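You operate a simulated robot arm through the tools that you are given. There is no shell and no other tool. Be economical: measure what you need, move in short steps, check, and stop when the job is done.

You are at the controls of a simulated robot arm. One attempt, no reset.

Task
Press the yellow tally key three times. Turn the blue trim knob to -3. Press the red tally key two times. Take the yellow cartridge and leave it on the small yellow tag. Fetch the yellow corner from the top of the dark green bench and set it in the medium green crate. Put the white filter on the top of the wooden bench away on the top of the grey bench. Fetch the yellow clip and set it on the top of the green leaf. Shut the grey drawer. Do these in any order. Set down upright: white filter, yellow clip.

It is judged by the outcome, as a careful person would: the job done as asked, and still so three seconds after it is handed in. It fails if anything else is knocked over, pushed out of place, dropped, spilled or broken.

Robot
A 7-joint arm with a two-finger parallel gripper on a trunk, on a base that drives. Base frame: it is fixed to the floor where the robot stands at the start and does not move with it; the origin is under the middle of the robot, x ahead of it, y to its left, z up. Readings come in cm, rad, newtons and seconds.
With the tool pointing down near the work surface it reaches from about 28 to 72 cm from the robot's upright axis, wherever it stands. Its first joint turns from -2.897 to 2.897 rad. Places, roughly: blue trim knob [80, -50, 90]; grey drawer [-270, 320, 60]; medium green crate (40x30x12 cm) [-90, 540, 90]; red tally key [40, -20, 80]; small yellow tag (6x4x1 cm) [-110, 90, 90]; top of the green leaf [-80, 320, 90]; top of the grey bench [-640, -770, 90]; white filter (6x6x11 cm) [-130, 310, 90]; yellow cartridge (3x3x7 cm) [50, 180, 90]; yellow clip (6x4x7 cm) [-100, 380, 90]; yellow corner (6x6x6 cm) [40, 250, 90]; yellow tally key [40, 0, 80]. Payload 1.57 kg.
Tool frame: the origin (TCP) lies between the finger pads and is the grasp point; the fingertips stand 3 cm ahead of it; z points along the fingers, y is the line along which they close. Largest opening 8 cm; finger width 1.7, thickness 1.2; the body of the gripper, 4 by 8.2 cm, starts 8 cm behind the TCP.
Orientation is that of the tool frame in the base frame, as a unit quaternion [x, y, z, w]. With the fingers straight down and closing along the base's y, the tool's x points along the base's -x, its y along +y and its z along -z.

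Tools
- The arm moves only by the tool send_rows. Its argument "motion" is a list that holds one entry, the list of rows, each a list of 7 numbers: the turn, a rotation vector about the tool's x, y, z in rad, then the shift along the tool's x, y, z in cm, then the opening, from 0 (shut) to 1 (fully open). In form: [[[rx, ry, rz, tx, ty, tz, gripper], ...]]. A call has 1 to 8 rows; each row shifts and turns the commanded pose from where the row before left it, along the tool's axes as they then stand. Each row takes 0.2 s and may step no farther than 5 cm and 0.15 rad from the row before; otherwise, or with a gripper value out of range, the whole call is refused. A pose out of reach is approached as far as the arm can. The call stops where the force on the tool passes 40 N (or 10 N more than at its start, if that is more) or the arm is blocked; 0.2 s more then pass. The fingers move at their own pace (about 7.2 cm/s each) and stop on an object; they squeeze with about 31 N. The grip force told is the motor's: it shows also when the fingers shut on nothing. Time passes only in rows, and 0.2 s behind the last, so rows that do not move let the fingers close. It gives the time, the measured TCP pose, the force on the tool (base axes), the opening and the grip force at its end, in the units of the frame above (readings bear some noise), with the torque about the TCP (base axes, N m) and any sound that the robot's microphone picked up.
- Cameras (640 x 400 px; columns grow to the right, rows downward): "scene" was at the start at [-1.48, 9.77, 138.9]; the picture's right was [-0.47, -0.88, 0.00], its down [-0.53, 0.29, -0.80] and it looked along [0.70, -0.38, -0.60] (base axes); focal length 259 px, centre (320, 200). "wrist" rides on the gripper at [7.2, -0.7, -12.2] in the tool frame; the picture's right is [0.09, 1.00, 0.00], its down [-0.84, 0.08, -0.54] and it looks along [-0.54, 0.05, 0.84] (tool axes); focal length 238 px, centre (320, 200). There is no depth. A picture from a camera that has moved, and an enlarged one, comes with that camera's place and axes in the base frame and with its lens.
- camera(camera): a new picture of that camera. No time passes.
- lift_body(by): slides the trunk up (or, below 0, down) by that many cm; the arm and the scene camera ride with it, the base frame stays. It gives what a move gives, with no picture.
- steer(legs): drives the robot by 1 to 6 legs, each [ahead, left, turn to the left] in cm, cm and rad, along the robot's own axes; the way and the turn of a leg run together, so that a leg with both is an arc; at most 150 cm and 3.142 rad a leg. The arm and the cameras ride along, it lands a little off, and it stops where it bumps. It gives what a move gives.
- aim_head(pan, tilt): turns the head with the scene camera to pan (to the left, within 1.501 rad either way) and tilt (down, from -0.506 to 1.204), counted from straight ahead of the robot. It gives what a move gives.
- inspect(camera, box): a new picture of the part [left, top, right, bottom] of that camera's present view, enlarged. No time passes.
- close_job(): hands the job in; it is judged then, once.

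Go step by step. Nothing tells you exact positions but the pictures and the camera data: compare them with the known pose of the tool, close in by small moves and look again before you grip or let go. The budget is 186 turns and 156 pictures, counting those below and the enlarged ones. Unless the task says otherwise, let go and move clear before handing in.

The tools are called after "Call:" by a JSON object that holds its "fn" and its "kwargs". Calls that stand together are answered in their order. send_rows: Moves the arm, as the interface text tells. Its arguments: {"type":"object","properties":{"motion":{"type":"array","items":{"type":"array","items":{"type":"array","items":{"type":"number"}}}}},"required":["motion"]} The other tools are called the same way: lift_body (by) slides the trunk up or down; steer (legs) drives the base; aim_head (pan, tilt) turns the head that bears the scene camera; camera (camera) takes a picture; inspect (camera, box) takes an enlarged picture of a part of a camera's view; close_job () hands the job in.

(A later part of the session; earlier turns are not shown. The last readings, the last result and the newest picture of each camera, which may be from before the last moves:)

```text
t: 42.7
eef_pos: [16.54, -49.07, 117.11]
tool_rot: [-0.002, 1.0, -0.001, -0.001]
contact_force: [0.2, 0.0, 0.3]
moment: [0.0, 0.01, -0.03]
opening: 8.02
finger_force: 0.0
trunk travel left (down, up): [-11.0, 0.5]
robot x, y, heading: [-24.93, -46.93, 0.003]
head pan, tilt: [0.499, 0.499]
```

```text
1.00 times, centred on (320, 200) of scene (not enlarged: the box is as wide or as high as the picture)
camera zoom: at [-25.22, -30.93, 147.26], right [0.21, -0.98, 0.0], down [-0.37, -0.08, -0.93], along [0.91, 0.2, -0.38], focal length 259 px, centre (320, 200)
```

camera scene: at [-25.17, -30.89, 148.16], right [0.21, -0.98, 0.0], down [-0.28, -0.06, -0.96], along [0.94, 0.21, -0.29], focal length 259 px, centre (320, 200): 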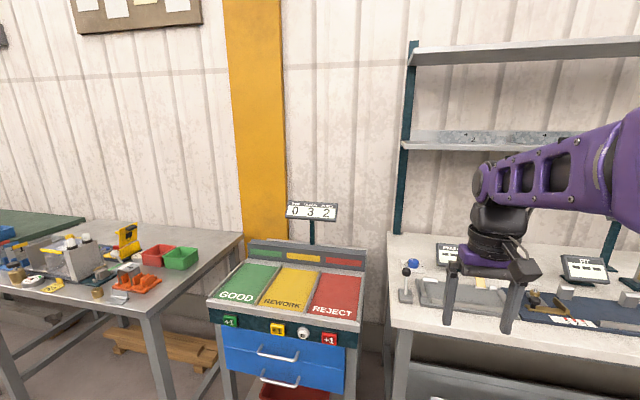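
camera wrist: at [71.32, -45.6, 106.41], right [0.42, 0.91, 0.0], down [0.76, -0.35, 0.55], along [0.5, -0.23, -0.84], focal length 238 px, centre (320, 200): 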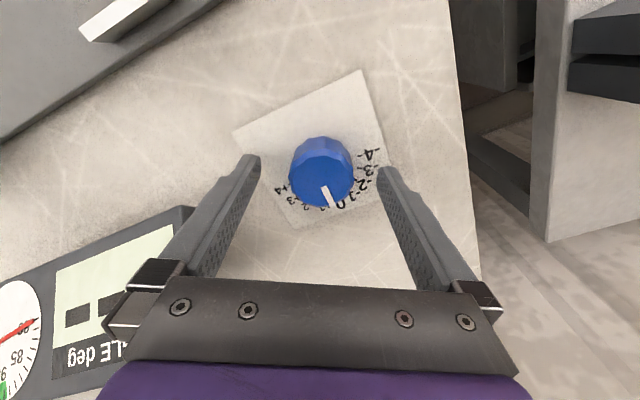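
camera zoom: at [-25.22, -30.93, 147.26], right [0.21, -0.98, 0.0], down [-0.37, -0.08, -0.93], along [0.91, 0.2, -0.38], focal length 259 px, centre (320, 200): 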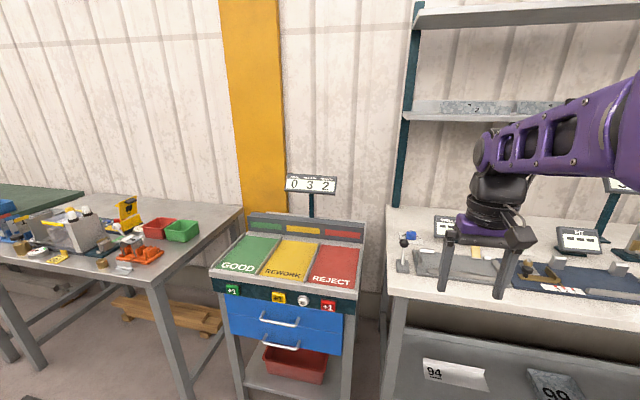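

Call:
{"fn": "send_rows", "kwargs": {"motion": [[[0, 0, 0, 0, 0, 0, 1], [0, 0, 0, 0, 0, 0, 1], [0, 0, 0, 0, 0, 0, 1], [0, 0, 0, 0, 0, 0, 1], [0, 0, 0, 0, 0, 0, 1]]]}}

Call:
{"fn": "inspect", "kwargs": {"camera": "scene", "box": [0, 180, 240, 330]}}

```text
t: 43.9
eef_pos: [16.39, -49.06, 117.04]
tool_rot: [-0.002, 1.0, -0.001, -0.002]
contact_force: [0.4, -0.4, 0.1]
moment: [0.01, 0.01, -0.02]
opening: 8.01
finger_force: 0.0
trunk travel left (down, up): [-11.0, 0.5]
robot x, y, heading: [-25.28, -46.8, 0.006]
head pan, tilt: [0.499, 0.499]
```

```text
2.67 times, centred on (120, 255) of scene
camera zoom: at [-25.23, -30.95, 147.17], right [0.21, -0.98, 0.0], down [-0.38, -0.08, -0.92], along [0.9, 0.19, -0.39], focal length 690 px, centre (853, 53)
```

zoom: 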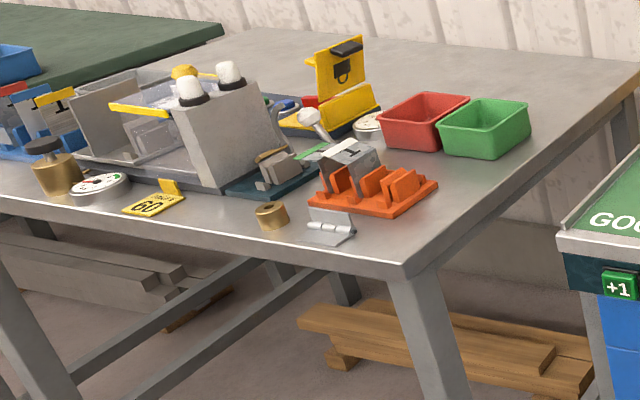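

The head's leftward pan looks mechanically limited, so I'll turn the base to face left instead and look down the aisle.

Call:
{"fn": "aim_head", "kwargs": {"pan": 0, "tilt": 0.4}}

Call:
{"fn": "steer", "kwargs": {"legs": [[0, 0, 1.571]]}}

Call:
{"fn": "camera", "kwargs": {"camera": "scene"}}

```text
t: 44.9
eef_pos: [16.41, -48.85, 117.36]
tool_rot: [-0.002, 1.0, -0.001, 0.001]
contact_force: [0.4, -0.2, 0.0]
moment: [0.01, -0.01, -0.01]
opening: 7.97
finger_force: 0.1
trunk travel left (down, up): [-11.0, 0.5]
robot x, y, heading: [-24.78, -46.68, 0.003]
head pan, tilt: [0.0, 0.4]
```

```text
t: 49.2
eef_pos: [-23.8, -5.18, 117.33]
tool_rot: [0.718, -0.697, -0.001, -0.001]
contact_force: [0.0, 0.3, -0.2]
moment: [0.02, 0.03, 0.0]
opening: 8.01
finger_force: 0.1
trunk travel left (down, up): [-11.0, 0.5]
robot x, y, heading: [-24.9, -46.64, 1.599]
head pan, tilt: [0.0, 0.4]
```

```text
117 pictures are left
camera scene: at [-39.25, -46.99, 147.14], right [1.0, 0.03, 0.0], down [0.01, -0.39, -0.92], along [-0.03, 0.92, -0.39], focal length 259 px, centre (320, 200)
```

scene: 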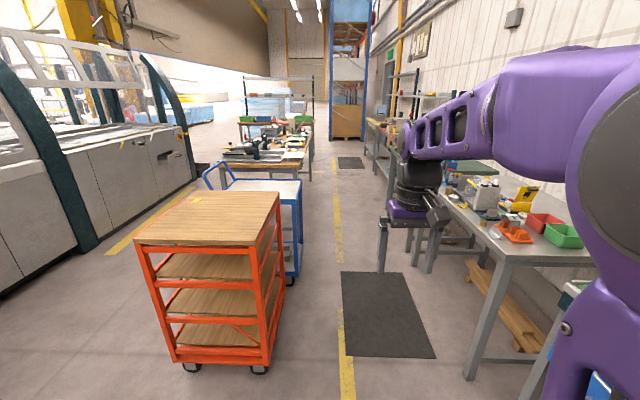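

The aisle runs along x≈-25, with the wooden cart and yellow tag on the left and benches on the right. I'll look closer ahead.

Call:
{"fn": "inspect", "kwargs": {"camera": "scene", "box": [190, 80, 350, 180]}}

Call:
{"fn": "inspect", "kwargs": {"camera": "scene", "box": [360, 110, 600, 260]}}

```text
4.00 times, centred on (270, 130) of scene
camera zoom: at [-39.25, -46.99, 147.14], right [1.0, 0.03, 0.0], down [0.01, -0.39, -0.92], along [-0.03, 0.92, -0.39], focal length 1036 px, centre (520, 480)
```

zoom: 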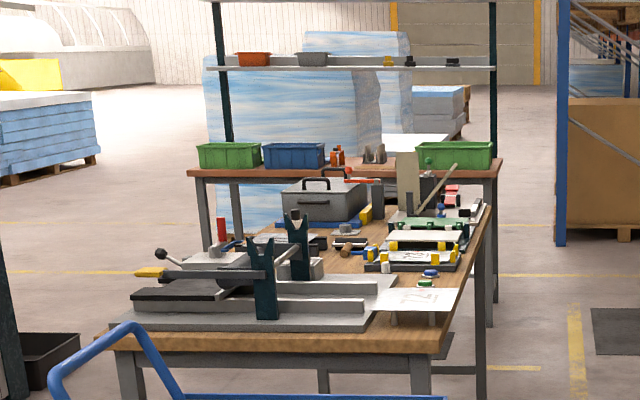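

```text
2.67 times, centred on (480, 185) of scene
camera zoom: at [-39.25, -46.99, 147.14], right [1.0, 0.03, 0.0], down [0.01, -0.39, -0.92], along [-0.03, 0.92, -0.39], focal length 690 px, centre (-107, 240)
```

zoom: 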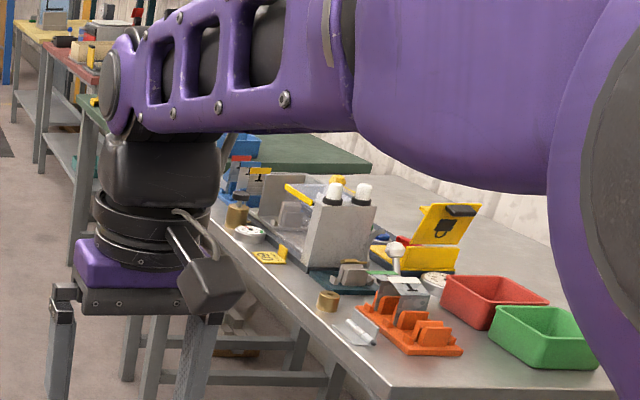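

I'll drive along the aisle to y≈160 and face the right-hand benches for the cartridge.

Call:
{"fn": "steer", "kwargs": {"legs": [[0, -7, -0.028], [130, 0, 0], [85, 0, 0], [0, 0, -1.571]]}}

Call:
{"fn": "camera", "kwargs": {"camera": "scene"}}

Call:
{"fn": "camera", "kwargs": {"camera": "wrist"}}

```text
t: 64.8
eef_pos: [26.72, 163.0, 117.19]
tool_rot: [0.023, 1.0, -0.001, 0.0]
contact_force: [1.1, -0.5, 0.2]
moment: [-0.02, 0.01, 0.02]
opening: 8.0
finger_force: 0.1
trunk travel left (down, up): [-11.0, 0.5]
robot x, y, heading: [-14.91, 167.02, -0.048]
head pan, tilt: [0.0, 0.4]
```

```text
114 pictures are left
camera scene: at [-13.87, 181.1, 147.14], right [-0.05, -1.0, 0.0], down [-0.39, 0.02, -0.92], along [0.92, -0.04, -0.39], focal length 259 px, centre (320, 200)
```

scene: 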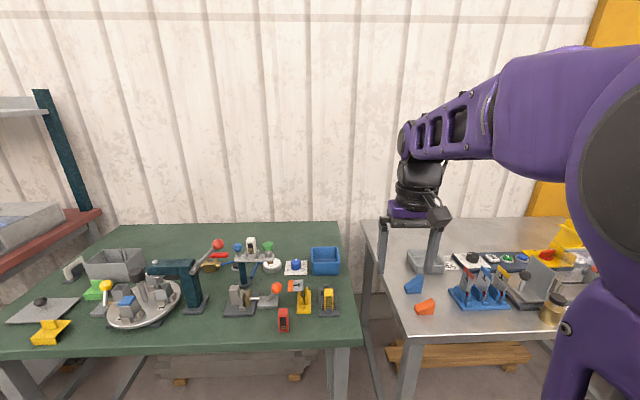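

```text
113 pictures are left
camera wrist: at [19.57, 162.45, 129.65], right [-0.05, 1.0, 0.0], down [0.84, 0.04, 0.54], along [0.54, 0.02, -0.84], focal length 238 px, centre (320, 200)
```

wrist: 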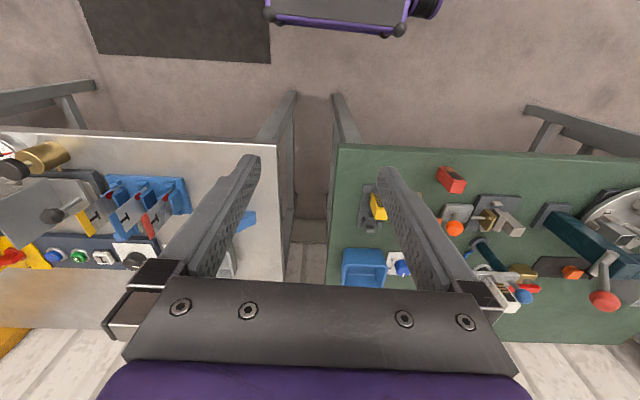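

Call:
{"fn": "inspect", "kwargs": {"camera": "scene", "box": [220, 230, 348, 350]}}

Call:
{"fn": "inspect", "kwargs": {"camera": "scene", "box": [0, 230, 220, 360]}}

Call:
{"fn": "inspect", "kwargs": {"camera": "wrist", "box": [330, 160, 480, 300]}}

```text
3.33 times, centred on (284, 290) of scene
camera zoom: at [-13.87, 181.1, 147.14], right [-0.05, -1.0, 0.0], down [-0.39, 0.02, -0.92], along [0.92, -0.04, -0.39], focal length 863 px, centre (440, -100)
```

zoom: 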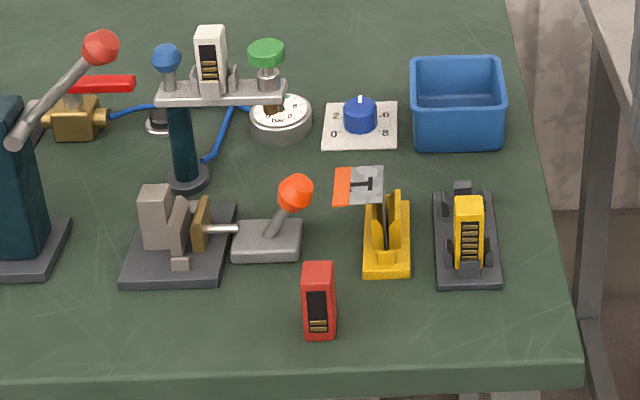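

```text
2.91 times, centred on (110, 295) of scene
camera zoom: at [-13.87, 181.1, 147.14], right [-0.05, -1.0, 0.0], down [-0.39, 0.02, -0.92], along [0.92, -0.04, -0.39], focal length 753 px, centre (931, -76)
```

zoom: 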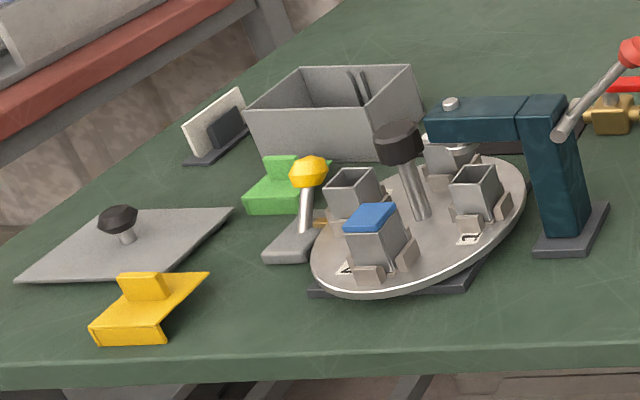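

```text
2.86 times, centred on (405, 230) of wrist
camera zoom: at [19.57, 162.45, 129.65], right [-0.05, 1.0, 0.0], down [0.84, 0.04, 0.54], along [0.54, 0.02, -0.84], focal length 681 px, centre (77, 114)
```

zoom: 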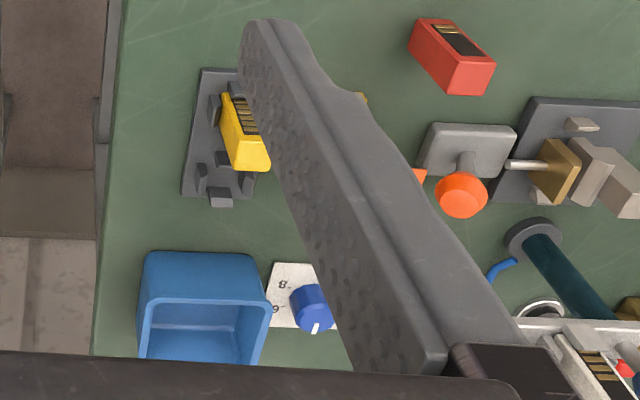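

The yellow cartridge stands in a small dock at about (47.5, 176), top z≈91; the yellow corner is at about (37, 248). I'll bring the gripper above the cartridge and look.

Call:
{"fn": "send_rows", "kwargs": {"motion": [[[0, 0, -0.046, 0, 0, 0, 1], [0, 0, 0, -3.2, 2.17, 2.0, 1], [0, 0, 0, -3.2, 2.17, 2.0, 1], [0, 0, 0, -3.2, 2.17, 2.0, 1], [0, 0, 0, -3.2, 2.17, 2.0, 1], [0, 0, 0, -3.2, 2.17, 2.0, 1], [0, 0, 0, -3.2, 2.17, 2.0, 1]]]}}

Call:
{"fn": "camera", "kwargs": {"camera": "wrist"}}

Call:
{"fn": "inspect", "kwargs": {"camera": "scene", "box": [260, 200, 420, 350]}}

```text
t: 66.4
eef_pos: [45.84, 175.79, 105.25]
tool_rot: [0.0, 1.0, -0.001, 0.001]
contact_force: [-0.6, 0.4, 0.7]
moment: [0.03, 0.02, -0.01]
opening: 8.01
finger_force: 0.0
trunk travel left (down, up): [-11.0, 0.5]
robot x, y, heading: [-14.74, 167.21, -0.052]
head pan, tilt: [0.0, 0.4]
```

```text
109 pictures are left
camera wrist: at [38.78, 174.93, 117.53], right [-0.09, 1.0, 0.0], down [0.84, 0.08, 0.54], along [0.54, 0.05, -0.84], focal length 238 px, centre (320, 200)
```

wrist: 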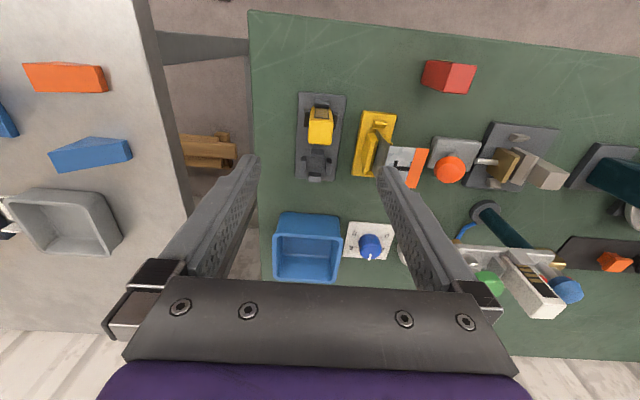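

```text
2.67 times, centred on (340, 275) of scene
camera zoom: at [-13.87, 181.1, 147.14], right [-0.05, -1.0, 0.0], down [-0.39, 0.02, -0.92], along [0.92, -0.04, -0.39], focal length 690 px, centre (267, 0)
```

zoom: 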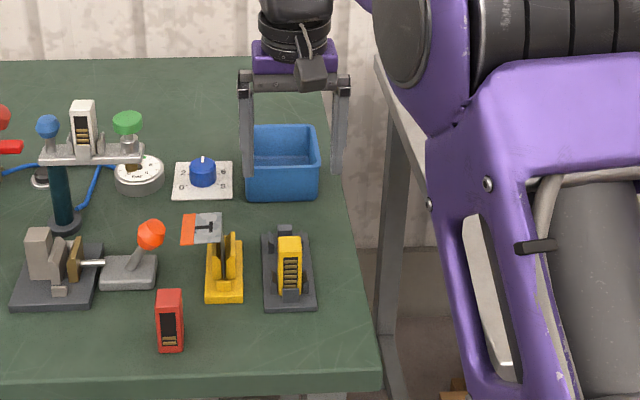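

Call:
{"fn": "inspect", "kwargs": {"camera": "wrist", "box": [264, 80, 408, 190]}}

```text
3.64 times, centred on (336, 135) of wrist
camera zoom: at [38.78, 174.93, 117.53], right [-0.09, 1.0, 0.0], down [0.84, 0.08, 0.54], along [0.54, 0.05, -0.84], focal length 867 px, centre (262, 436)
```

zoom: 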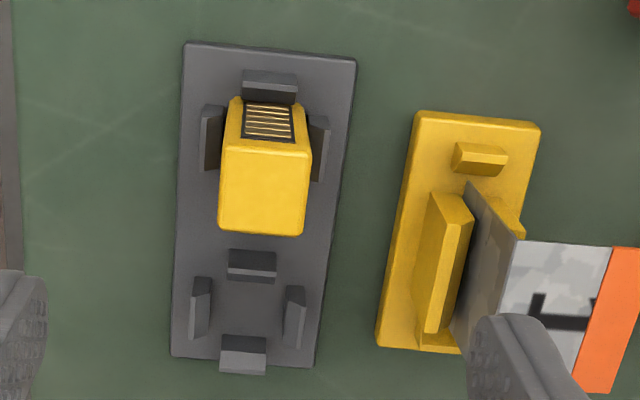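

The dock is square to the axes and the cartridge's top centre is about (46.3, 175.7, 92.8). I'll descend with a partial opening, clear of the T holder, and check.

Call:
{"fn": "send_rows", "kwargs": {"motion": [[[0, 0, 0, -0.4, -0.12, 0, 0.69], [0, 0, 0, 0, 0, 4, 0.69], [0, 0, 0, 0, 0, 4, 0.69], [0, 0, 0, 0, 0, 2, 0.69]]]}}

Call:
{"fn": "camera", "kwargs": {"camera": "wrist"}}

Call:
{"fn": "inspect", "kwargs": {"camera": "scene", "box": [260, 220, 400, 320]}}

```text
t: 67.4
eef_pos: [46.34, 175.78, 95.2]
tool_rot: [0.0, 1.0, 0.0, 0.001]
contact_force: [0.7, -0.2, -0.3]
moment: [-0.02, 0.0, 0.0]
opening: 5.52
finger_force: 0.0
trunk travel left (down, up): [-11.0, 0.5]
robot x, y, heading: [-14.63, 167.4, -0.049]
head pan, tilt: [0.0, 0.4]
```

```text
106 pictures are left
camera wrist: at [39.25, 175.07, 107.59], right [-0.09, 1.0, 0.0], down [0.84, 0.08, 0.54], along [0.54, 0.05, -0.84], focal length 238 px, centre (320, 200)
```

wrist: 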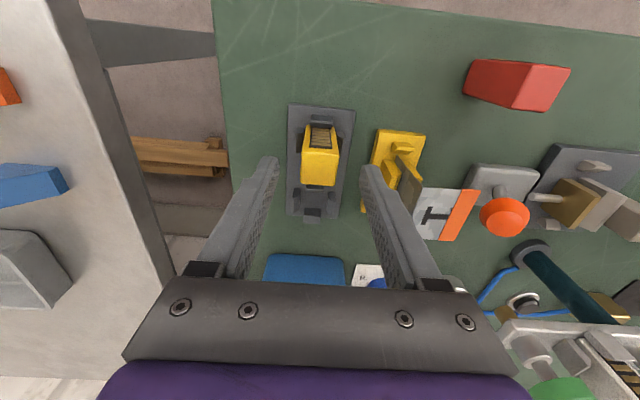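

```text
4.00 times, centred on (330, 270) of scene
camera zoom: at [-13.86, 181.1, 147.14], right [-0.05, -1.0, 0.0], down [-0.39, 0.02, -0.92], along [0.92, -0.04, -0.39], focal length 1036 px, centre (280, -80)
```

zoom: 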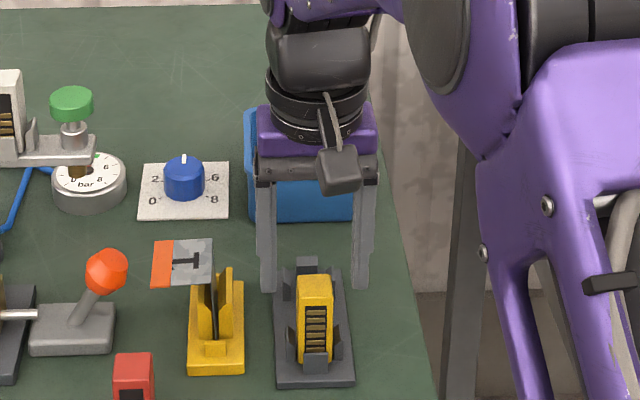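

Call:
{"fn": "send_rows", "kwargs": {"motion": [[[0, 0, 0, 0, -0.1, 1.7, 0.69], [0, 0, 0, 0, 0, 1.7, 0.69], [0, 0, 0, 0, 0, 0, 0], [0, 0, 0, 0, 0, 0, 0], [0, 0, 0, 0, 0, 0, 0]]]}}

Call:
{"fn": "camera", "kwargs": {"camera": "wrist"}}

```text
t: 68.6
eef_pos: [46.4, 175.7, 91.94]
tool_rot: [0.0, 1.0, -0.001, 0.001]
contact_force: [-0.2, 0.7, -0.6]
moment: [-0.02, -0.02, -0.03]
opening: 2.54
finger_force: 31.3
trunk travel left (down, up): [-11.0, 0.5]
robot x, y, heading: [-14.6, 167.44, -0.041]
head pan, tilt: [0.0, 0.4]
```

```text
104 pictures are left
camera wrist: at [39.29, 174.96, 104.23], right [-0.09, 1.0, 0.0], down [0.84, 0.08, 0.54], along [0.54, 0.05, -0.84], focal length 238 px, centre (320, 200)
```

wrist: 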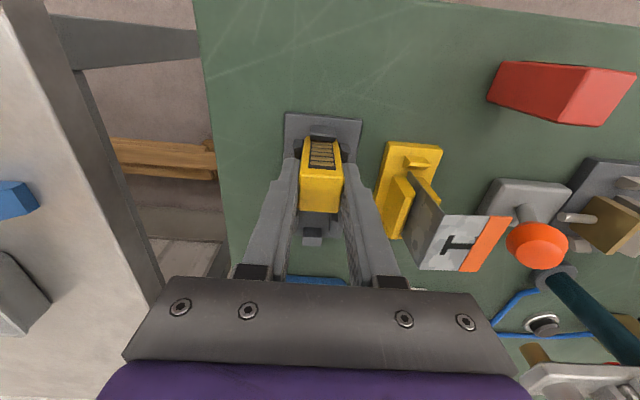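

Gripped. Lifting straight out of the dock.

Call:
{"fn": "send_rows", "kwargs": {"motion": [[[0, 0, 0, 0, 0, -1.5, 0], [0, 0, 0, 0, 0, -3, 0], [0, 0, 0, 0, 0, -4, 0], [0, 0, 0, 0, 0, -4, 0], [0, 0, 0, 0, 0, -4, 0], [0, 0, 0, 0, 0, -4, 0]]]}}

Call:
{"fn": "camera", "kwargs": {"camera": "wrist"}}

```text
t: 70.0
eef_pos: [46.51, 175.65, 112.35]
tool_rot: [0.0, 1.0, -0.001, 0.001]
contact_force: [0.3, -0.6, -0.1]
moment: [-0.01, -0.02, -0.01]
opening: 2.5
finger_force: 30.9
trunk travel left (down, up): [-11.0, 0.5]
robot x, y, heading: [-14.46, 167.13, -0.048]
head pan, tilt: [0.0, 0.4]
```

```text
103 pictures are left
camera wrist: at [39.26, 174.85, 124.75], right [-0.09, 1.0, 0.0], down [0.84, 0.08, 0.54], along [0.54, 0.05, -0.84], focal length 238 px, centre (320, 200)
```

wrist: 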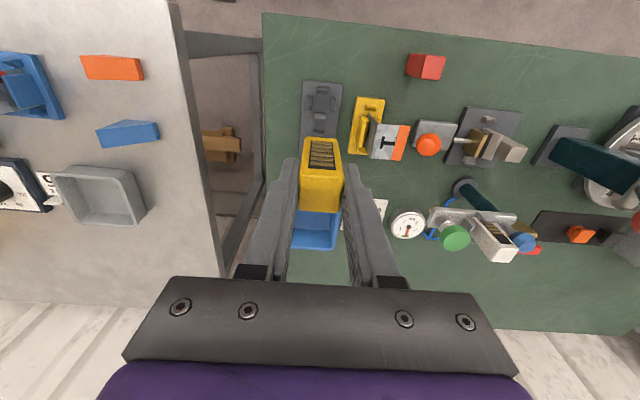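

I'm holding the cartridge. I'll retract the arm, drive back down the aisle past the wooden cart and look across to its open left side.

Call:
{"fn": "send_rows", "kwargs": {"motion": [[[0, 0, 0, 4.5, -1.7, -1.2, 0], [0, 0, 0, 4.5, -1.7, -1.2, 0], [0, 0, 0, 4.5, -1.7, -1.2, 0], [0, 0, 0, 4.5, -1.7, -1.2, 0]]]}}

Call:
{"fn": "steer", "kwargs": {"legs": [[-13, 0, 0.045], [0, -135, 0], [0, -28, 0], [0, 0, 1.571], [0, 0, 1.571]]}}

Call:
{"fn": "camera", "kwargs": {"camera": "scene"}}

```text
t: 71.0
eef_pos: [28.34, 168.74, 117.02]
tool_rot: [0.001, 1.0, -0.001, 0.001]
contact_force: [1.0, 0.2, -0.2]
moment: [0.0, 0.03, -0.01]
opening: 2.53
finger_force: 31.0
trunk travel left (down, up): [-11.0, 0.5]
robot x, y, heading: [-14.7, 167.05, -0.047]
head pan, tilt: [0.0, 0.4]
```

```text
t: 72.3
eef_pos: [16.42, 171.09, 117.14]
tool_rot: [-0.021, 1.0, -0.001, 0.002]
contact_force: [-0.6, 0.3, -0.1]
moment: [-0.01, -0.02, 0.01]
opening: 2.49
finger_force: 31.1
trunk travel left (down, up): [-11.0, 0.5]
robot x, y, heading: [-26.61, 167.8, -0.002]
head pan, tilt: [0.0, 0.4]
stopped in leg 1: the robot was blocked; the commanded pose is now the measured one
```

```text
102 pictures are left
camera scene: at [-26.36, 181.57, 147.14], right [0.0, -1.0, 0.0], down [-0.39, 0.0, -0.92], along [0.92, 0.0, -0.39], focal length 259 px, centre (320, 200)
```

scene: 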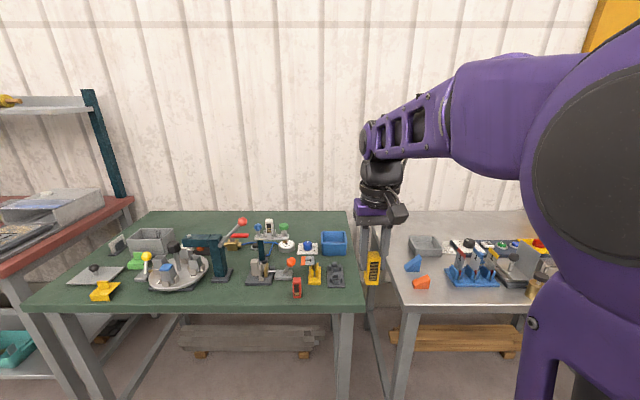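

The base touched something behind (likely the blue trolley). I'll move forward a little and strafe along the aisle as planned.

Call:
{"fn": "steer", "kwargs": {"legs": [[6, 0, 0], [0, -135, 0], [0, -28, 0], [0, 0, 1.571], [0, 0, 1.571]]}}

Call:
{"fn": "camera", "kwargs": {"camera": "scene"}}

```text
t: 96.8
eef_pos: [-64.76, 1.71, 117.18]
tool_rot: [1.0, 0.009, -0.002, 0.0]
contact_force: [-0.2, 1.2, -0.2]
moment: [0.02, -0.01, 0.0]
opening: 2.53
finger_force: 30.6
trunk travel left (down, up): [-11.0, 0.5]
robot x, y, heading: [-21.66, 3.99, 3.114]
head pan, tilt: [0.0, 0.4]
```

```text
101 pictures are left
camera scene: at [-22.62, -10.18, 147.14], right [0.03, 1.0, 0.0], down [0.39, -0.01, -0.92], along [-0.92, 0.03, -0.39], focal length 259 px, centre (320, 200)
```

scene: 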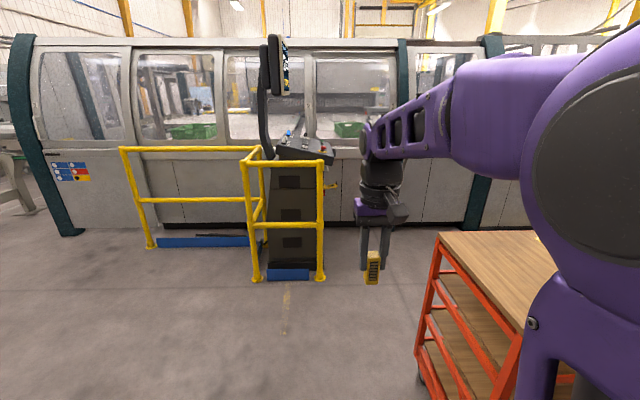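

I see a yellow rail ahead near (-195, -5) and the cart corner near (-124, 49). I'll turn right a bit to view the cart top.

Call:
{"fn": "steer", "kwargs": {"legs": [[0, 0, -1.0]]}}

Call:
{"fn": "camera", "kwargs": {"camera": "scene"}}

```text
t: 99.8
eef_pos: [-47.09, 38.85, 117.16]
tool_rot: [0.882, -0.471, -0.001, -0.001]
contact_force: [0.8, 0.4, 0.0]
moment: [-0.03, 0.01, -0.02]
opening: 2.49
finger_force: 31.0
trunk travel left (down, up): [-11.0, 0.5]
robot x, y, heading: [-21.85, 4.3, 2.108]
head pan, tilt: [0.0, 0.4]
```

```text
100 pictures are left
camera scene: at [-34.07, -3.19, 147.14], right [0.86, 0.52, 0.0], down [0.2, -0.33, -0.92], along [-0.47, 0.79, -0.39], focal length 259 px, centre (320, 200)
```

scene: 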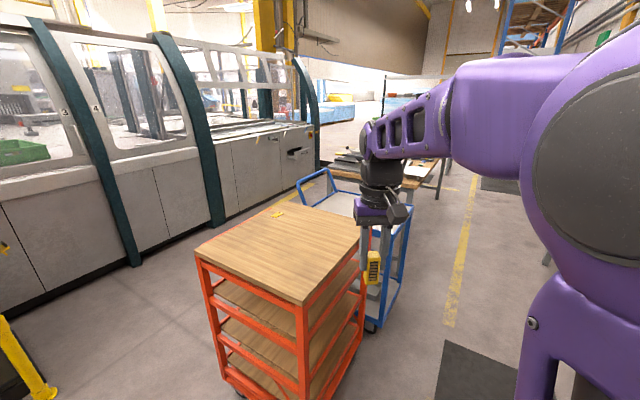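

The tag is near (-117, 93) at the cart's far-left corner, so I'll approach from its left side. I'll pass diagonally between the rail and the cart corner.

Call:
{"fn": "steer", "kwargs": {"legs": [[35.5, 104.6, 0], [0, 0, 0.079]]}}

Call:
{"fn": "camera", "kwargs": {"camera": "scene"}}

```text
t: 110.4
eef_pos: [-155.61, 12.6, 117.06]
tool_rot: [0.903, -0.431, -0.001, -0.002]
contact_force: [0.6, 0.0, -0.9]
moment: [0.02, -0.01, 0.0]
opening: 2.53
finger_force: 31.0
trunk travel left (down, up): [-11.0, 0.5]
robot x, y, heading: [-127.53, -19.94, 2.201]
head pan, tilt: [0.0, 0.4]
```

```text
99 pictures are left
camera scene: at [-138.98, -28.04, 147.14], right [0.81, 0.59, 0.0], down [0.23, -0.31, -0.92], along [-0.54, 0.74, -0.39], focal length 259 px, centre (320, 200)
```

scene: 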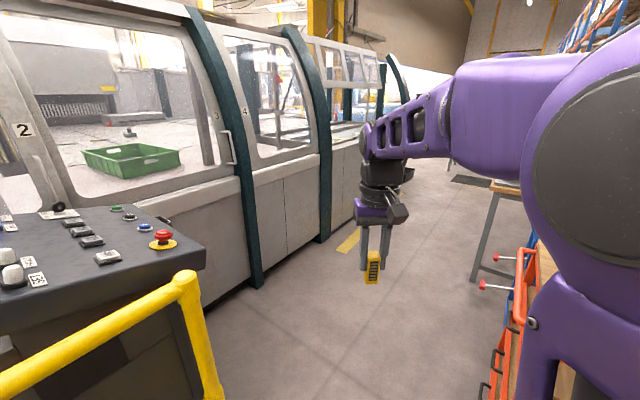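

Call:
{"fn": "steer", "kwargs": {"legs": [[110, 0, 0], [0, 0, -2.2]]}}

Call:
{"fn": "camera", "kwargs": {"camera": "scene"}}

```text
t: 121.5
eef_pos: [-149.74, 72.23, 117.16]
tool_rot: [-0.022, 1.0, 0.0, 0.002]
contact_force: [-0.3, -0.5, -0.1]
moment: [0.03, -0.03, 0.02]
opening: 2.51
finger_force: 31.1
trunk travel left (down, up): [-11.0, 0.5]
robot x, y, heading: [-192.85, 68.55, -0.005]
head pan, tilt: [0.0, 0.4]
```

```text
98 pictures are left
camera scene: at [-192.38, 82.6, 147.14], right [0.0, -1.0, 0.0], down [-0.39, 0.0, -0.92], along [0.92, 0.0, -0.39], focal length 259 px, centre (320, 200)
```

scene: 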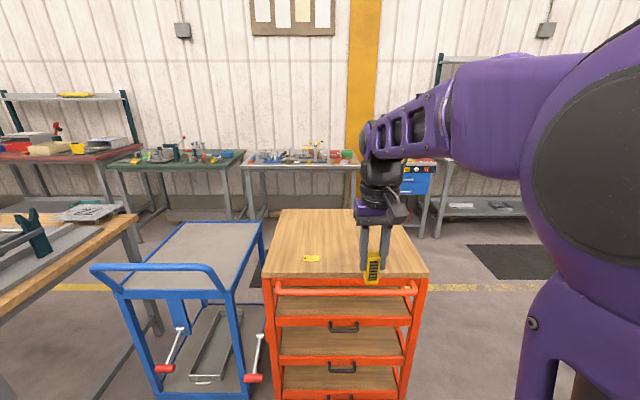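

The tag is near (-108.8, 85.7) on the cart. I'll move up to it.

Call:
{"fn": "steer", "kwargs": {"legs": [[28, 10, 0]]}}

Call:
{"fn": "camera", "kwargs": {"camera": "wrist"}}

Call:
{"fn": "camera", "kwargs": {"camera": "scene"}}

```text
t: 123.5
eef_pos: [-122.17, 82.02, 117.13]
tool_rot: [-0.022, 1.0, -0.001, 0.001]
contact_force: [-0.6, 0.5, -0.4]
moment: [-0.01, 0.01, -0.01]
opening: 2.53
finger_force: 30.6
trunk travel left (down, up): [-11.0, 0.5]
robot x, y, heading: [-165.15, 78.69, 0.0]
head pan, tilt: [0.0, 0.4]
```

```text
97 pictures are left
camera wrist: at [-129.3, 80.96, 129.49], right [-0.14, 0.99, 0.0], down [0.83, 0.11, 0.54], along [0.54, 0.07, -0.84], focal length 238 px, centre (320, 200)
```

wrist: 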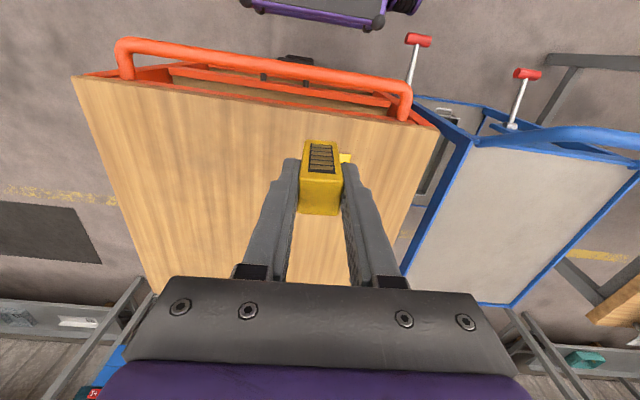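

```text
96 pictures are left
camera scene: at [-164.89, 92.52, 147.14], right [0.0, -1.0, 0.0], down [-0.39, 0.0, -0.92], along [0.92, 0.0, -0.39], focal length 259 px, centre (320, 200)
```

scene: 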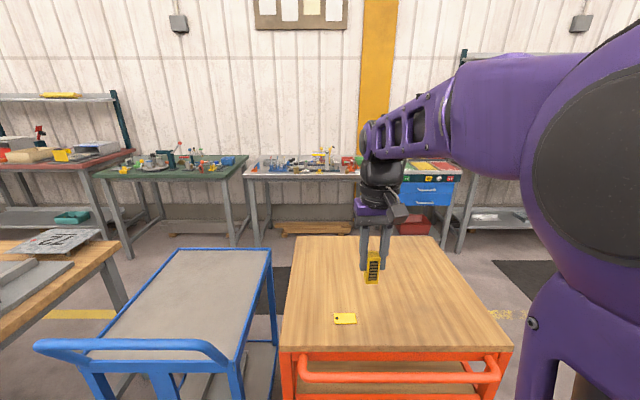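

Call:
{"fn": "send_rows", "kwargs": {"motion": [[[0, 0, 0.044, 0, 0, 0, 0], [0, 0, 0, 0, -4.5, 1.0, 0], [0, 0, 0, 0, -4.5, 1.0, 0], [0, 0, 0, 0, -4.5, 1, 0]]]}}

Call:
{"fn": "inspect", "kwargs": {"camera": "wrist", "box": [280, 100, 472, 220]}}

Call:
{"fn": "inspect", "kwargs": {"camera": "scene", "box": [270, 250, 430, 350]}}

```text
t: 124.5
eef_pos: [-122.1, 68.49, 114.2]
tool_rot: [0.001, 1.0, -0.001, 0.001]
contact_force: [0.0, -0.3, -0.9]
moment: [0.01, 0.02, 0.02]
opening: 2.5
finger_force: 30.9
trunk travel left (down, up): [-11.0, 0.5]
robot x, y, heading: [-165.23, 78.89, 0.002]
head pan, tilt: [0.0, 0.4]
```

```text
3.33 times, centred on (376, 160) of wrist
camera zoom: at [-129.34, 67.63, 126.48], right [-0.09, 1.0, 0.0], down [0.83, 0.08, 0.54], along [0.54, 0.05, -0.84], focal length 794 px, centre (133, 333)
```

zoom: 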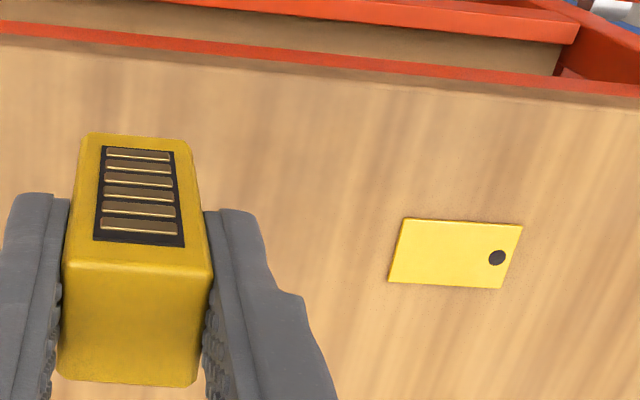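

```text
4.00 times, centred on (350, 300) of scene
camera zoom: at [-164.89, 92.53, 147.14], right [0.0, -1.0, 0.0], down [-0.39, 0.0, -0.92], along [0.92, 0.0, -0.39], focal length 1036 px, centre (200, -200)
```

zoom: 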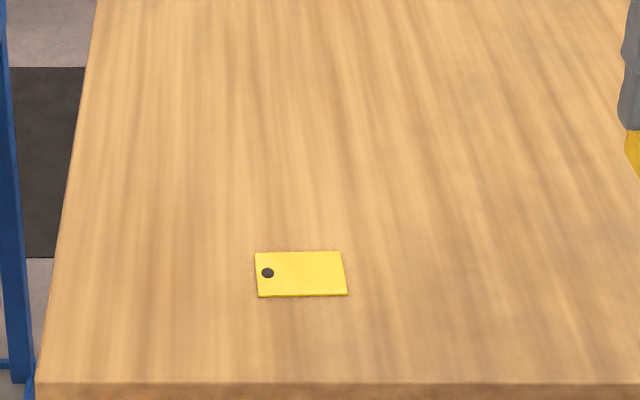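

The tag centre triangulates to about (-112.3, 85.7, 90). I'll bring the cartridge above it and compare.

Call:
{"fn": "send_rows", "kwargs": {"motion": [[[0, 0, 0, -2.5, 4.3, 0, 0], [0, 0, 0, -2.5, 4.3, 0, 0], [0, 0, 0, -2.5, 4.3, 0, 0], [0, 0, 0, -2.4, 4.3, 0, 0], [0, 0, 0, 0, 0, 4, 0], [0, 0, 0, 0, 0, 4, 0], [0, 0, 0, 0, 0, 4, 0]]]}}

Call:
{"fn": "inspect", "kwargs": {"camera": "wrist", "box": [240, 100, 400, 200]}}

Call:
{"fn": "inspect", "kwargs": {"camera": "scene", "box": [270, 230, 430, 350]}}

```text
t: 126.1
eef_pos: [-112.29, 86.01, 102.15]
tool_rot: [0.0, 1.0, -0.001, 0.002]
contact_force: [1.1, 0.3, -0.3]
moment: [0.02, 0.02, 0.02]
opening: 2.53
finger_force: 31.6
trunk travel left (down, up): [-11.0, 0.5]
robot x, y, heading: [-165.15, 78.89, 0.001]
head pan, tilt: [0.0, 0.4]
```

```text
4.00 times, centred on (320, 150) of wrist
camera zoom: at [-119.37, 85.17, 114.49], right [-0.09, 1.0, 0.0], down [0.84, 0.08, 0.54], along [0.54, 0.05, -0.84], focal length 953 px, centre (320, 400)
```

zoom: 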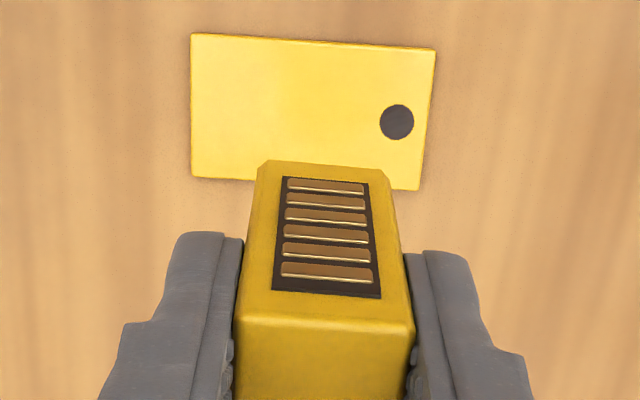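

```text
3.33 times, centred on (350, 290) of scene
camera zoom: at [-164.89, 92.52, 147.14], right [0.0, -1.0, 0.0], down [-0.39, 0.0, -0.92], along [0.92, 0.0, -0.39], focal length 863 px, centre (220, -100)
```

zoom: 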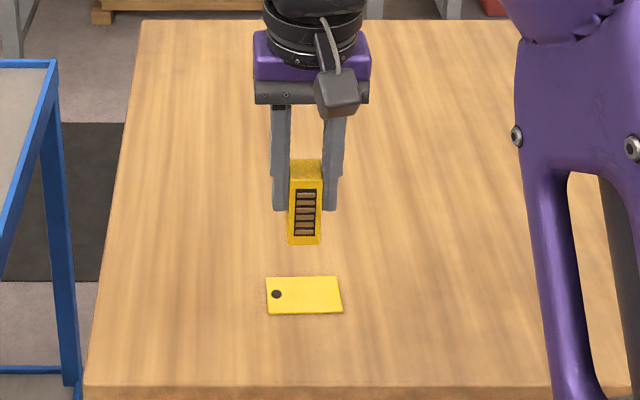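

The tag is at (-112.35, 85.55), z≈90.1. I'll shift slightly and lower gently.

Call:
{"fn": "send_rows", "kwargs": {"motion": [[[0, 0, 0, 0, -0.45, 2, 0], [0, 0, 0, 0, 0, 2, 0], [0, 0, 0, 0, 0, 0.5, 0]]]}}

Call:
{"fn": "inspect", "kwargs": {"camera": "scene", "box": [300, 250, 396, 340]}}

```text
t: 126.9
eef_pos: [-112.34, 85.38, 97.71]
tool_rot: [0.0, 1.0, -0.001, 0.002]
contact_force: [0.5, -0.2, -1.0]
moment: [0.04, -0.03, 0.04]
opening: 2.52
finger_force: 31.0
trunk travel left (down, up): [-11.0, 0.5]
robot x, y, heading: [-165.13, 78.96, -0.007]
head pan, tilt: [0.0, 0.4]
```

```text
4.44 times, centred on (348, 295) of scene
camera zoom: at [-164.89, 92.53, 147.14], right [0.0, -1.0, 0.0], down [-0.39, 0.0, -0.92], along [0.92, 0.0, -0.39], focal length 1151 px, centre (196, -222)
```

zoom: 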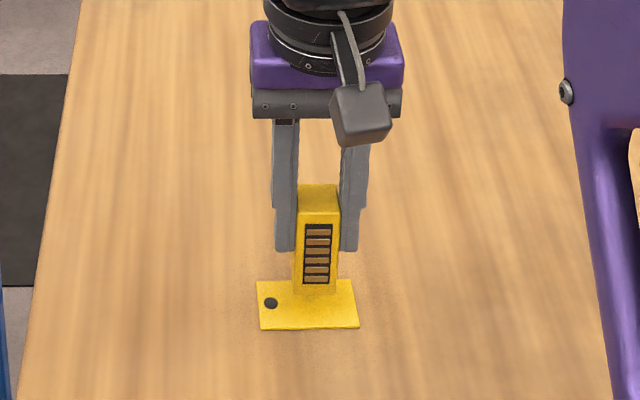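

Call:
{"fn": "send_rows", "kwargs": {"motion": [[[0, 0, 0, 0, 0, 0.4, 0], [0, 0, 0, 0, 0, 0.3, 0], [0, 0, 0, 0, 0, 0.2, 0]]]}}

Call:
{"fn": "send_rows", "kwargs": {"motion": [[[0, 0, 0, 0, 0, 0.2, 0]]]}}

Call:
{"fn": "send_rows", "kwargs": {"motion": [[[0, 0, 0, 0, 0, 0.2, 0]]]}}

Call:
{"fn": "inspect", "kwargs": {"camera": "scene", "box": [300, 250, 396, 340]}}

```text
t: 127.7
eef_pos: [-112.15, 85.25, 96.69]
tool_rot: [0.0, 1.0, -0.002, 0.002]
contact_force: [1.3, 0.1, -0.1]
moment: [0.01, -0.01, 0.0]
opening: 2.51
finger_force: 31.8
trunk travel left (down, up): [-11.0, 0.5]
robot x, y, heading: [-164.96, 78.68, -0.004]
head pan, tilt: [0.0, 0.4]
```

```text
t: 128.1
eef_pos: [-112.28, 85.23, 96.62]
tool_rot: [0.001, 1.0, 0.0, 0.001]
contact_force: [0.6, -0.9, -0.1]
moment: [0.0, 0.0, -0.01]
opening: 2.54
finger_force: 30.7
trunk travel left (down, up): [-11.0, 0.5]
robot x, y, heading: [-165.11, 78.5, -0.004]
head pan, tilt: [0.0, 0.4]
```

```text
t: 128.5
eef_pos: [-112.28, 85.31, 96.39]
tool_rot: [0.0, 1.0, -0.001, 0.002]
contact_force: [0.0, -0.3, -0.4]
moment: [-0.02, 0.02, -0.02]
opening: 2.54
finger_force: 30.9
trunk travel left (down, up): [-11.0, 0.5]
robot x, y, heading: [-165.07, 78.88, -0.005]
head pan, tilt: [0.0, 0.4]
```

```text
4.44 times, centred on (348, 295) of scene
camera zoom: at [-164.9, 92.52, 147.14], right [0.0, -1.0, 0.0], down [-0.39, 0.0, -0.92], along [0.92, 0.0, -0.39], focal length 1151 px, centre (196, -222)
```

zoom: 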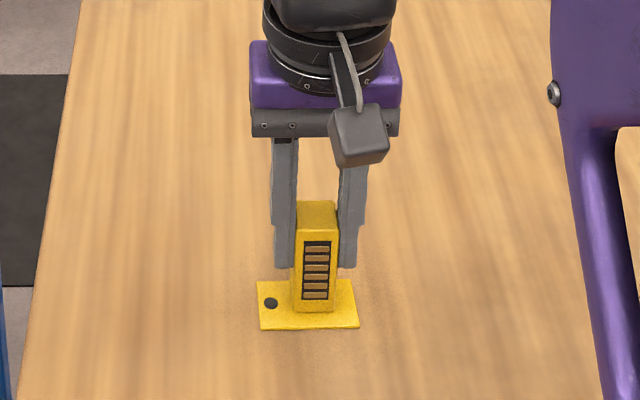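

Call:
{"fn": "send_rows", "kwargs": {"motion": [[[0, 0, 0, 0, 0, 0.2, 0]]]}}

Call:
{"fn": "send_rows", "kwargs": {"motion": [[[0, 0, 0, 0, 0, 0.2, 0]]]}}

Call:
{"fn": "inspect", "kwargs": {"camera": "scene", "box": [300, 250, 396, 340]}}

```text
t: 128.9
eef_pos: [-112.24, 85.33, 96.24]
tool_rot: [0.0, 1.0, -0.001, 0.003]
contact_force: [1.0, 0.7, 7.9]
moment: [0.04, 0.03, -0.01]
opening: 2.52
finger_force: 31.1
trunk travel left (down, up): [-11.0, 0.5]
robot x, y, heading: [-164.97, 78.44, -0.002]
head pan, tilt: [0.0, 0.4]
```

```text
t: 129.3
eef_pos: [-112.27, 85.23, 96.26]
tool_rot: [-0.001, 1.0, -0.001, 0.004]
contact_force: [-0.1, 0.4, 19.7]
moment: [0.04, 0.08, -0.02]
opening: 2.51
finger_force: 31.0
trunk travel left (down, up): [-11.0, 0.5]
robot x, y, heading: [-165.18, 78.62, -0.001]
head pan, tilt: [0.0, 0.4]
```

```text
4.44 times, centred on (348, 295) of scene
camera zoom: at [-165.03, 92.51, 147.17], right [0.0, -1.0, 0.0], down [-0.39, 0.0, -0.92], along [0.92, 0.0, -0.39], focal length 1151 px, centre (196, -222)
```

zoom: 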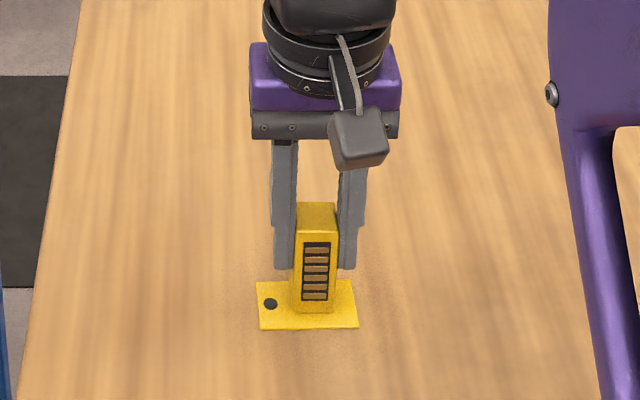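

Contact made. I'll ease off slightly, release and rise.

Call:
{"fn": "send_rows", "kwargs": {"motion": [[[0, 0, 0, 0, 0, -0.2, 0], [0, 0, 0, 0, 0, 0, 0.6], [0, 0, 0, 0, 0, 0, 0.6], [0, 0, 0, 0, 0, -3, 0.6], [0, 0, 0, 0, 0, -4, 0.6], [0, 0, 0, 0, 0, -5, 0.6], [0, 0, 0, 0, 0, -5, 0.6]]]}}

Call:
{"fn": "inspect", "kwargs": {"camera": "wrist", "box": [220, 60, 420, 200]}}

Call:
{"fn": "inspect", "kwargs": {"camera": "scene", "box": [300, 250, 396, 340]}}

```text
t: 130.9
eef_pos: [-112.18, 85.18, 113.4]
tool_rot: [0.0, 1.0, -0.001, 0.0]
contact_force: [-0.2, 0.0, 0.1]
moment: [0.02, 0.02, 0.01]
opening: 4.79
finger_force: 0.0
trunk travel left (down, up): [-11.0, 0.5]
robot x, y, heading: [-165.0, 78.59, -0.004]
head pan, tilt: [0.0, 0.4]
```

```text
2.86 times, centred on (320, 130) of wrist
camera zoom: at [-119.29, 84.48, 125.71], right [-0.09, 1.0, 0.0], down [0.84, 0.08, 0.54], along [0.54, 0.05, -0.84], focal length 681 px, centre (320, 400)
```

zoom: 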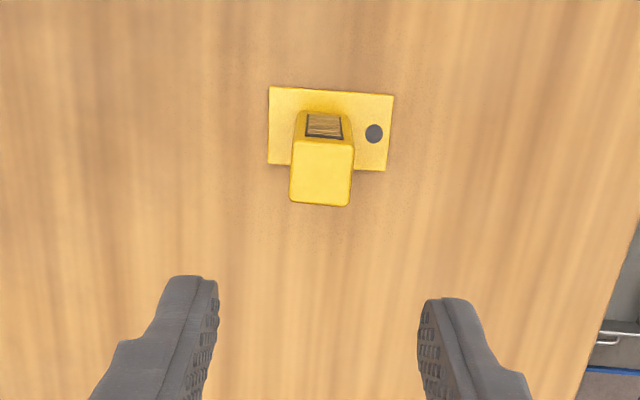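

```text
4.44 times, centred on (348, 295) of scene
camera zoom: at [-164.89, 92.52, 147.14], right [0.0, -1.0, 0.0], down [-0.39, 0.0, -0.92], along [0.92, 0.0, -0.39], focal length 1151 px, centre (196, -222)
```

zoom: 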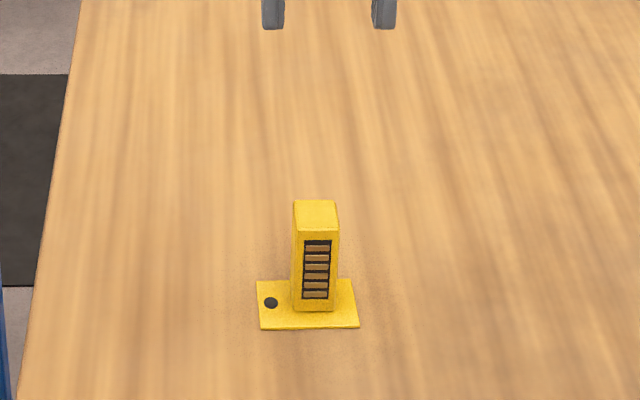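

The cartridge stands on the tag. Next the grey drawer: I'll retract, back up, turn to face along the machine and look.

Call:
{"fn": "send_rows", "kwargs": {"motion": [[[0, 0, 0, 4.5, -1, -1, 0], [0, 0, 0, 4.5, -1, -1, 0]]]}}

Call:
{"fn": "steer", "kwargs": {"legs": [[-30, 0, 0], [0, 0, 1.9]]}}

Call:
{"fn": "camera", "kwargs": {"camera": "scene"}}

```text
t: 131.5
eef_pos: [-121.13, 83.32, 115.25]
tool_rot: [0.0, 1.0, -0.001, 0.001]
contact_force: [0.4, 0.4, -0.8]
moment: [-0.01, 0.05, -0.02]
opening: 0.01
finger_force: 20.7
trunk travel left (down, up): [-11.0, 0.5]
robot x, y, heading: [-165.15, 78.54, -0.001]
head pan, tilt: [0.0, 0.4]
```

```text
t: 138.2
eef_pos: [-213.48, 118.99, 115.28]
tool_rot: [0.81, -0.586, -0.001, -0.002]
contact_force: [0.6, 0.2, -1.1]
moment: [0.02, 0.0, -0.01]
opening: 0.0
finger_force: 21.3
trunk travel left (down, up): [-11.0, 0.5]
robot x, y, heading: [-195.6, 78.43, 1.886]
head pan, tilt: [0.0, 0.4]
```

```text
86 pictures are left
camera scene: at [-208.68, 74.56, 147.14], right [0.95, 0.31, 0.0], down [0.12, -0.37, -0.92], along [-0.29, 0.88, -0.39], focal length 259 px, centre (320, 200)
```

scene: 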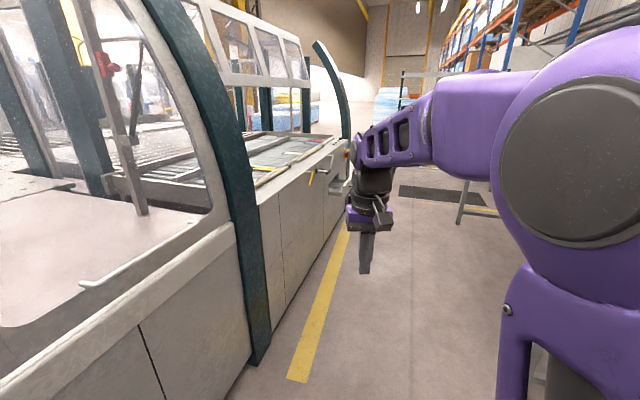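

Call:
{"fn": "inspect", "kwargs": {"camera": "scene", "box": [240, 120, 368, 220]}}

```text
4.00 times, centred on (304, 170) of scene
camera zoom: at [-208.68, 74.56, 147.14], right [0.95, 0.31, 0.0], down [0.12, -0.37, -0.92], along [-0.29, 0.88, -0.39], focal length 1036 px, centre (384, 320)
```

zoom: 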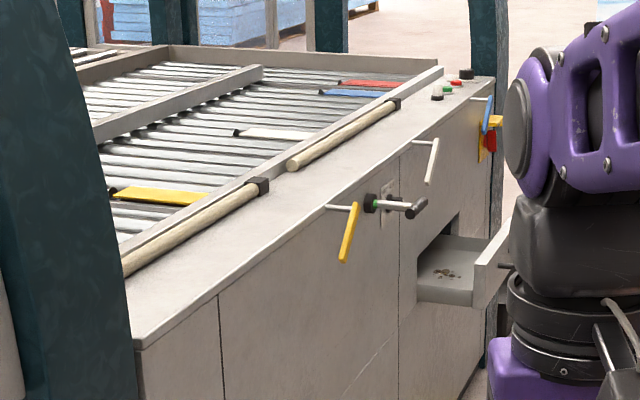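

The drawer stands open near (-257, 312, 60). I'll drive along and face it.

Call:
{"fn": "steer", "kwargs": {"legs": [[0, 0, -0.315], [116, 0, 0], [114, 0, 0], [0, 0, 1.571]]}}

Call:
{"fn": "camera", "kwargs": {"camera": "scene"}}

Call:
{"fn": "camera", "kwargs": {"camera": "wrist"}}

```text
t: 154.4
eef_pos: [-241.11, 304.67, 115.22]
tool_rot: [1.0, -0.009, -0.002, -0.001]
contact_force: [0.3, 0.1, 0.8]
moment: [-0.01, 0.0, -0.01]
opening: 0.01
finger_force: 21.4
trunk travel left (down, up): [-11.0, 0.5]
robot x, y, heading: [-197.16, 308.73, 3.12]
head pan, tilt: [0.0, 0.4]
```

```text
84 pictures are left
camera scene: at [-197.56, 294.57, 147.14], right [0.02, 1.0, 0.0], down [0.39, -0.01, -0.92], along [-0.92, 0.02, -0.39], focal length 259 px, centre (320, 200)
```

scene: 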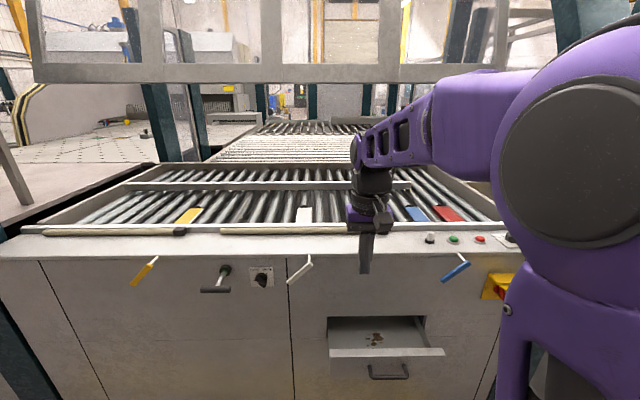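

```text
83 pictures are left
camera wrist: at [-233.66, 305.13, 127.59], right [0.07, -1.0, 0.0], down [-0.84, -0.06, 0.54], along [-0.54, -0.04, -0.84], focal length 238 px, centre (320, 200)
```

wrist: 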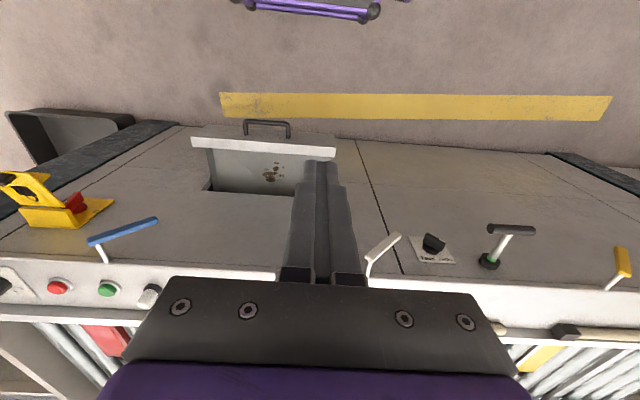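

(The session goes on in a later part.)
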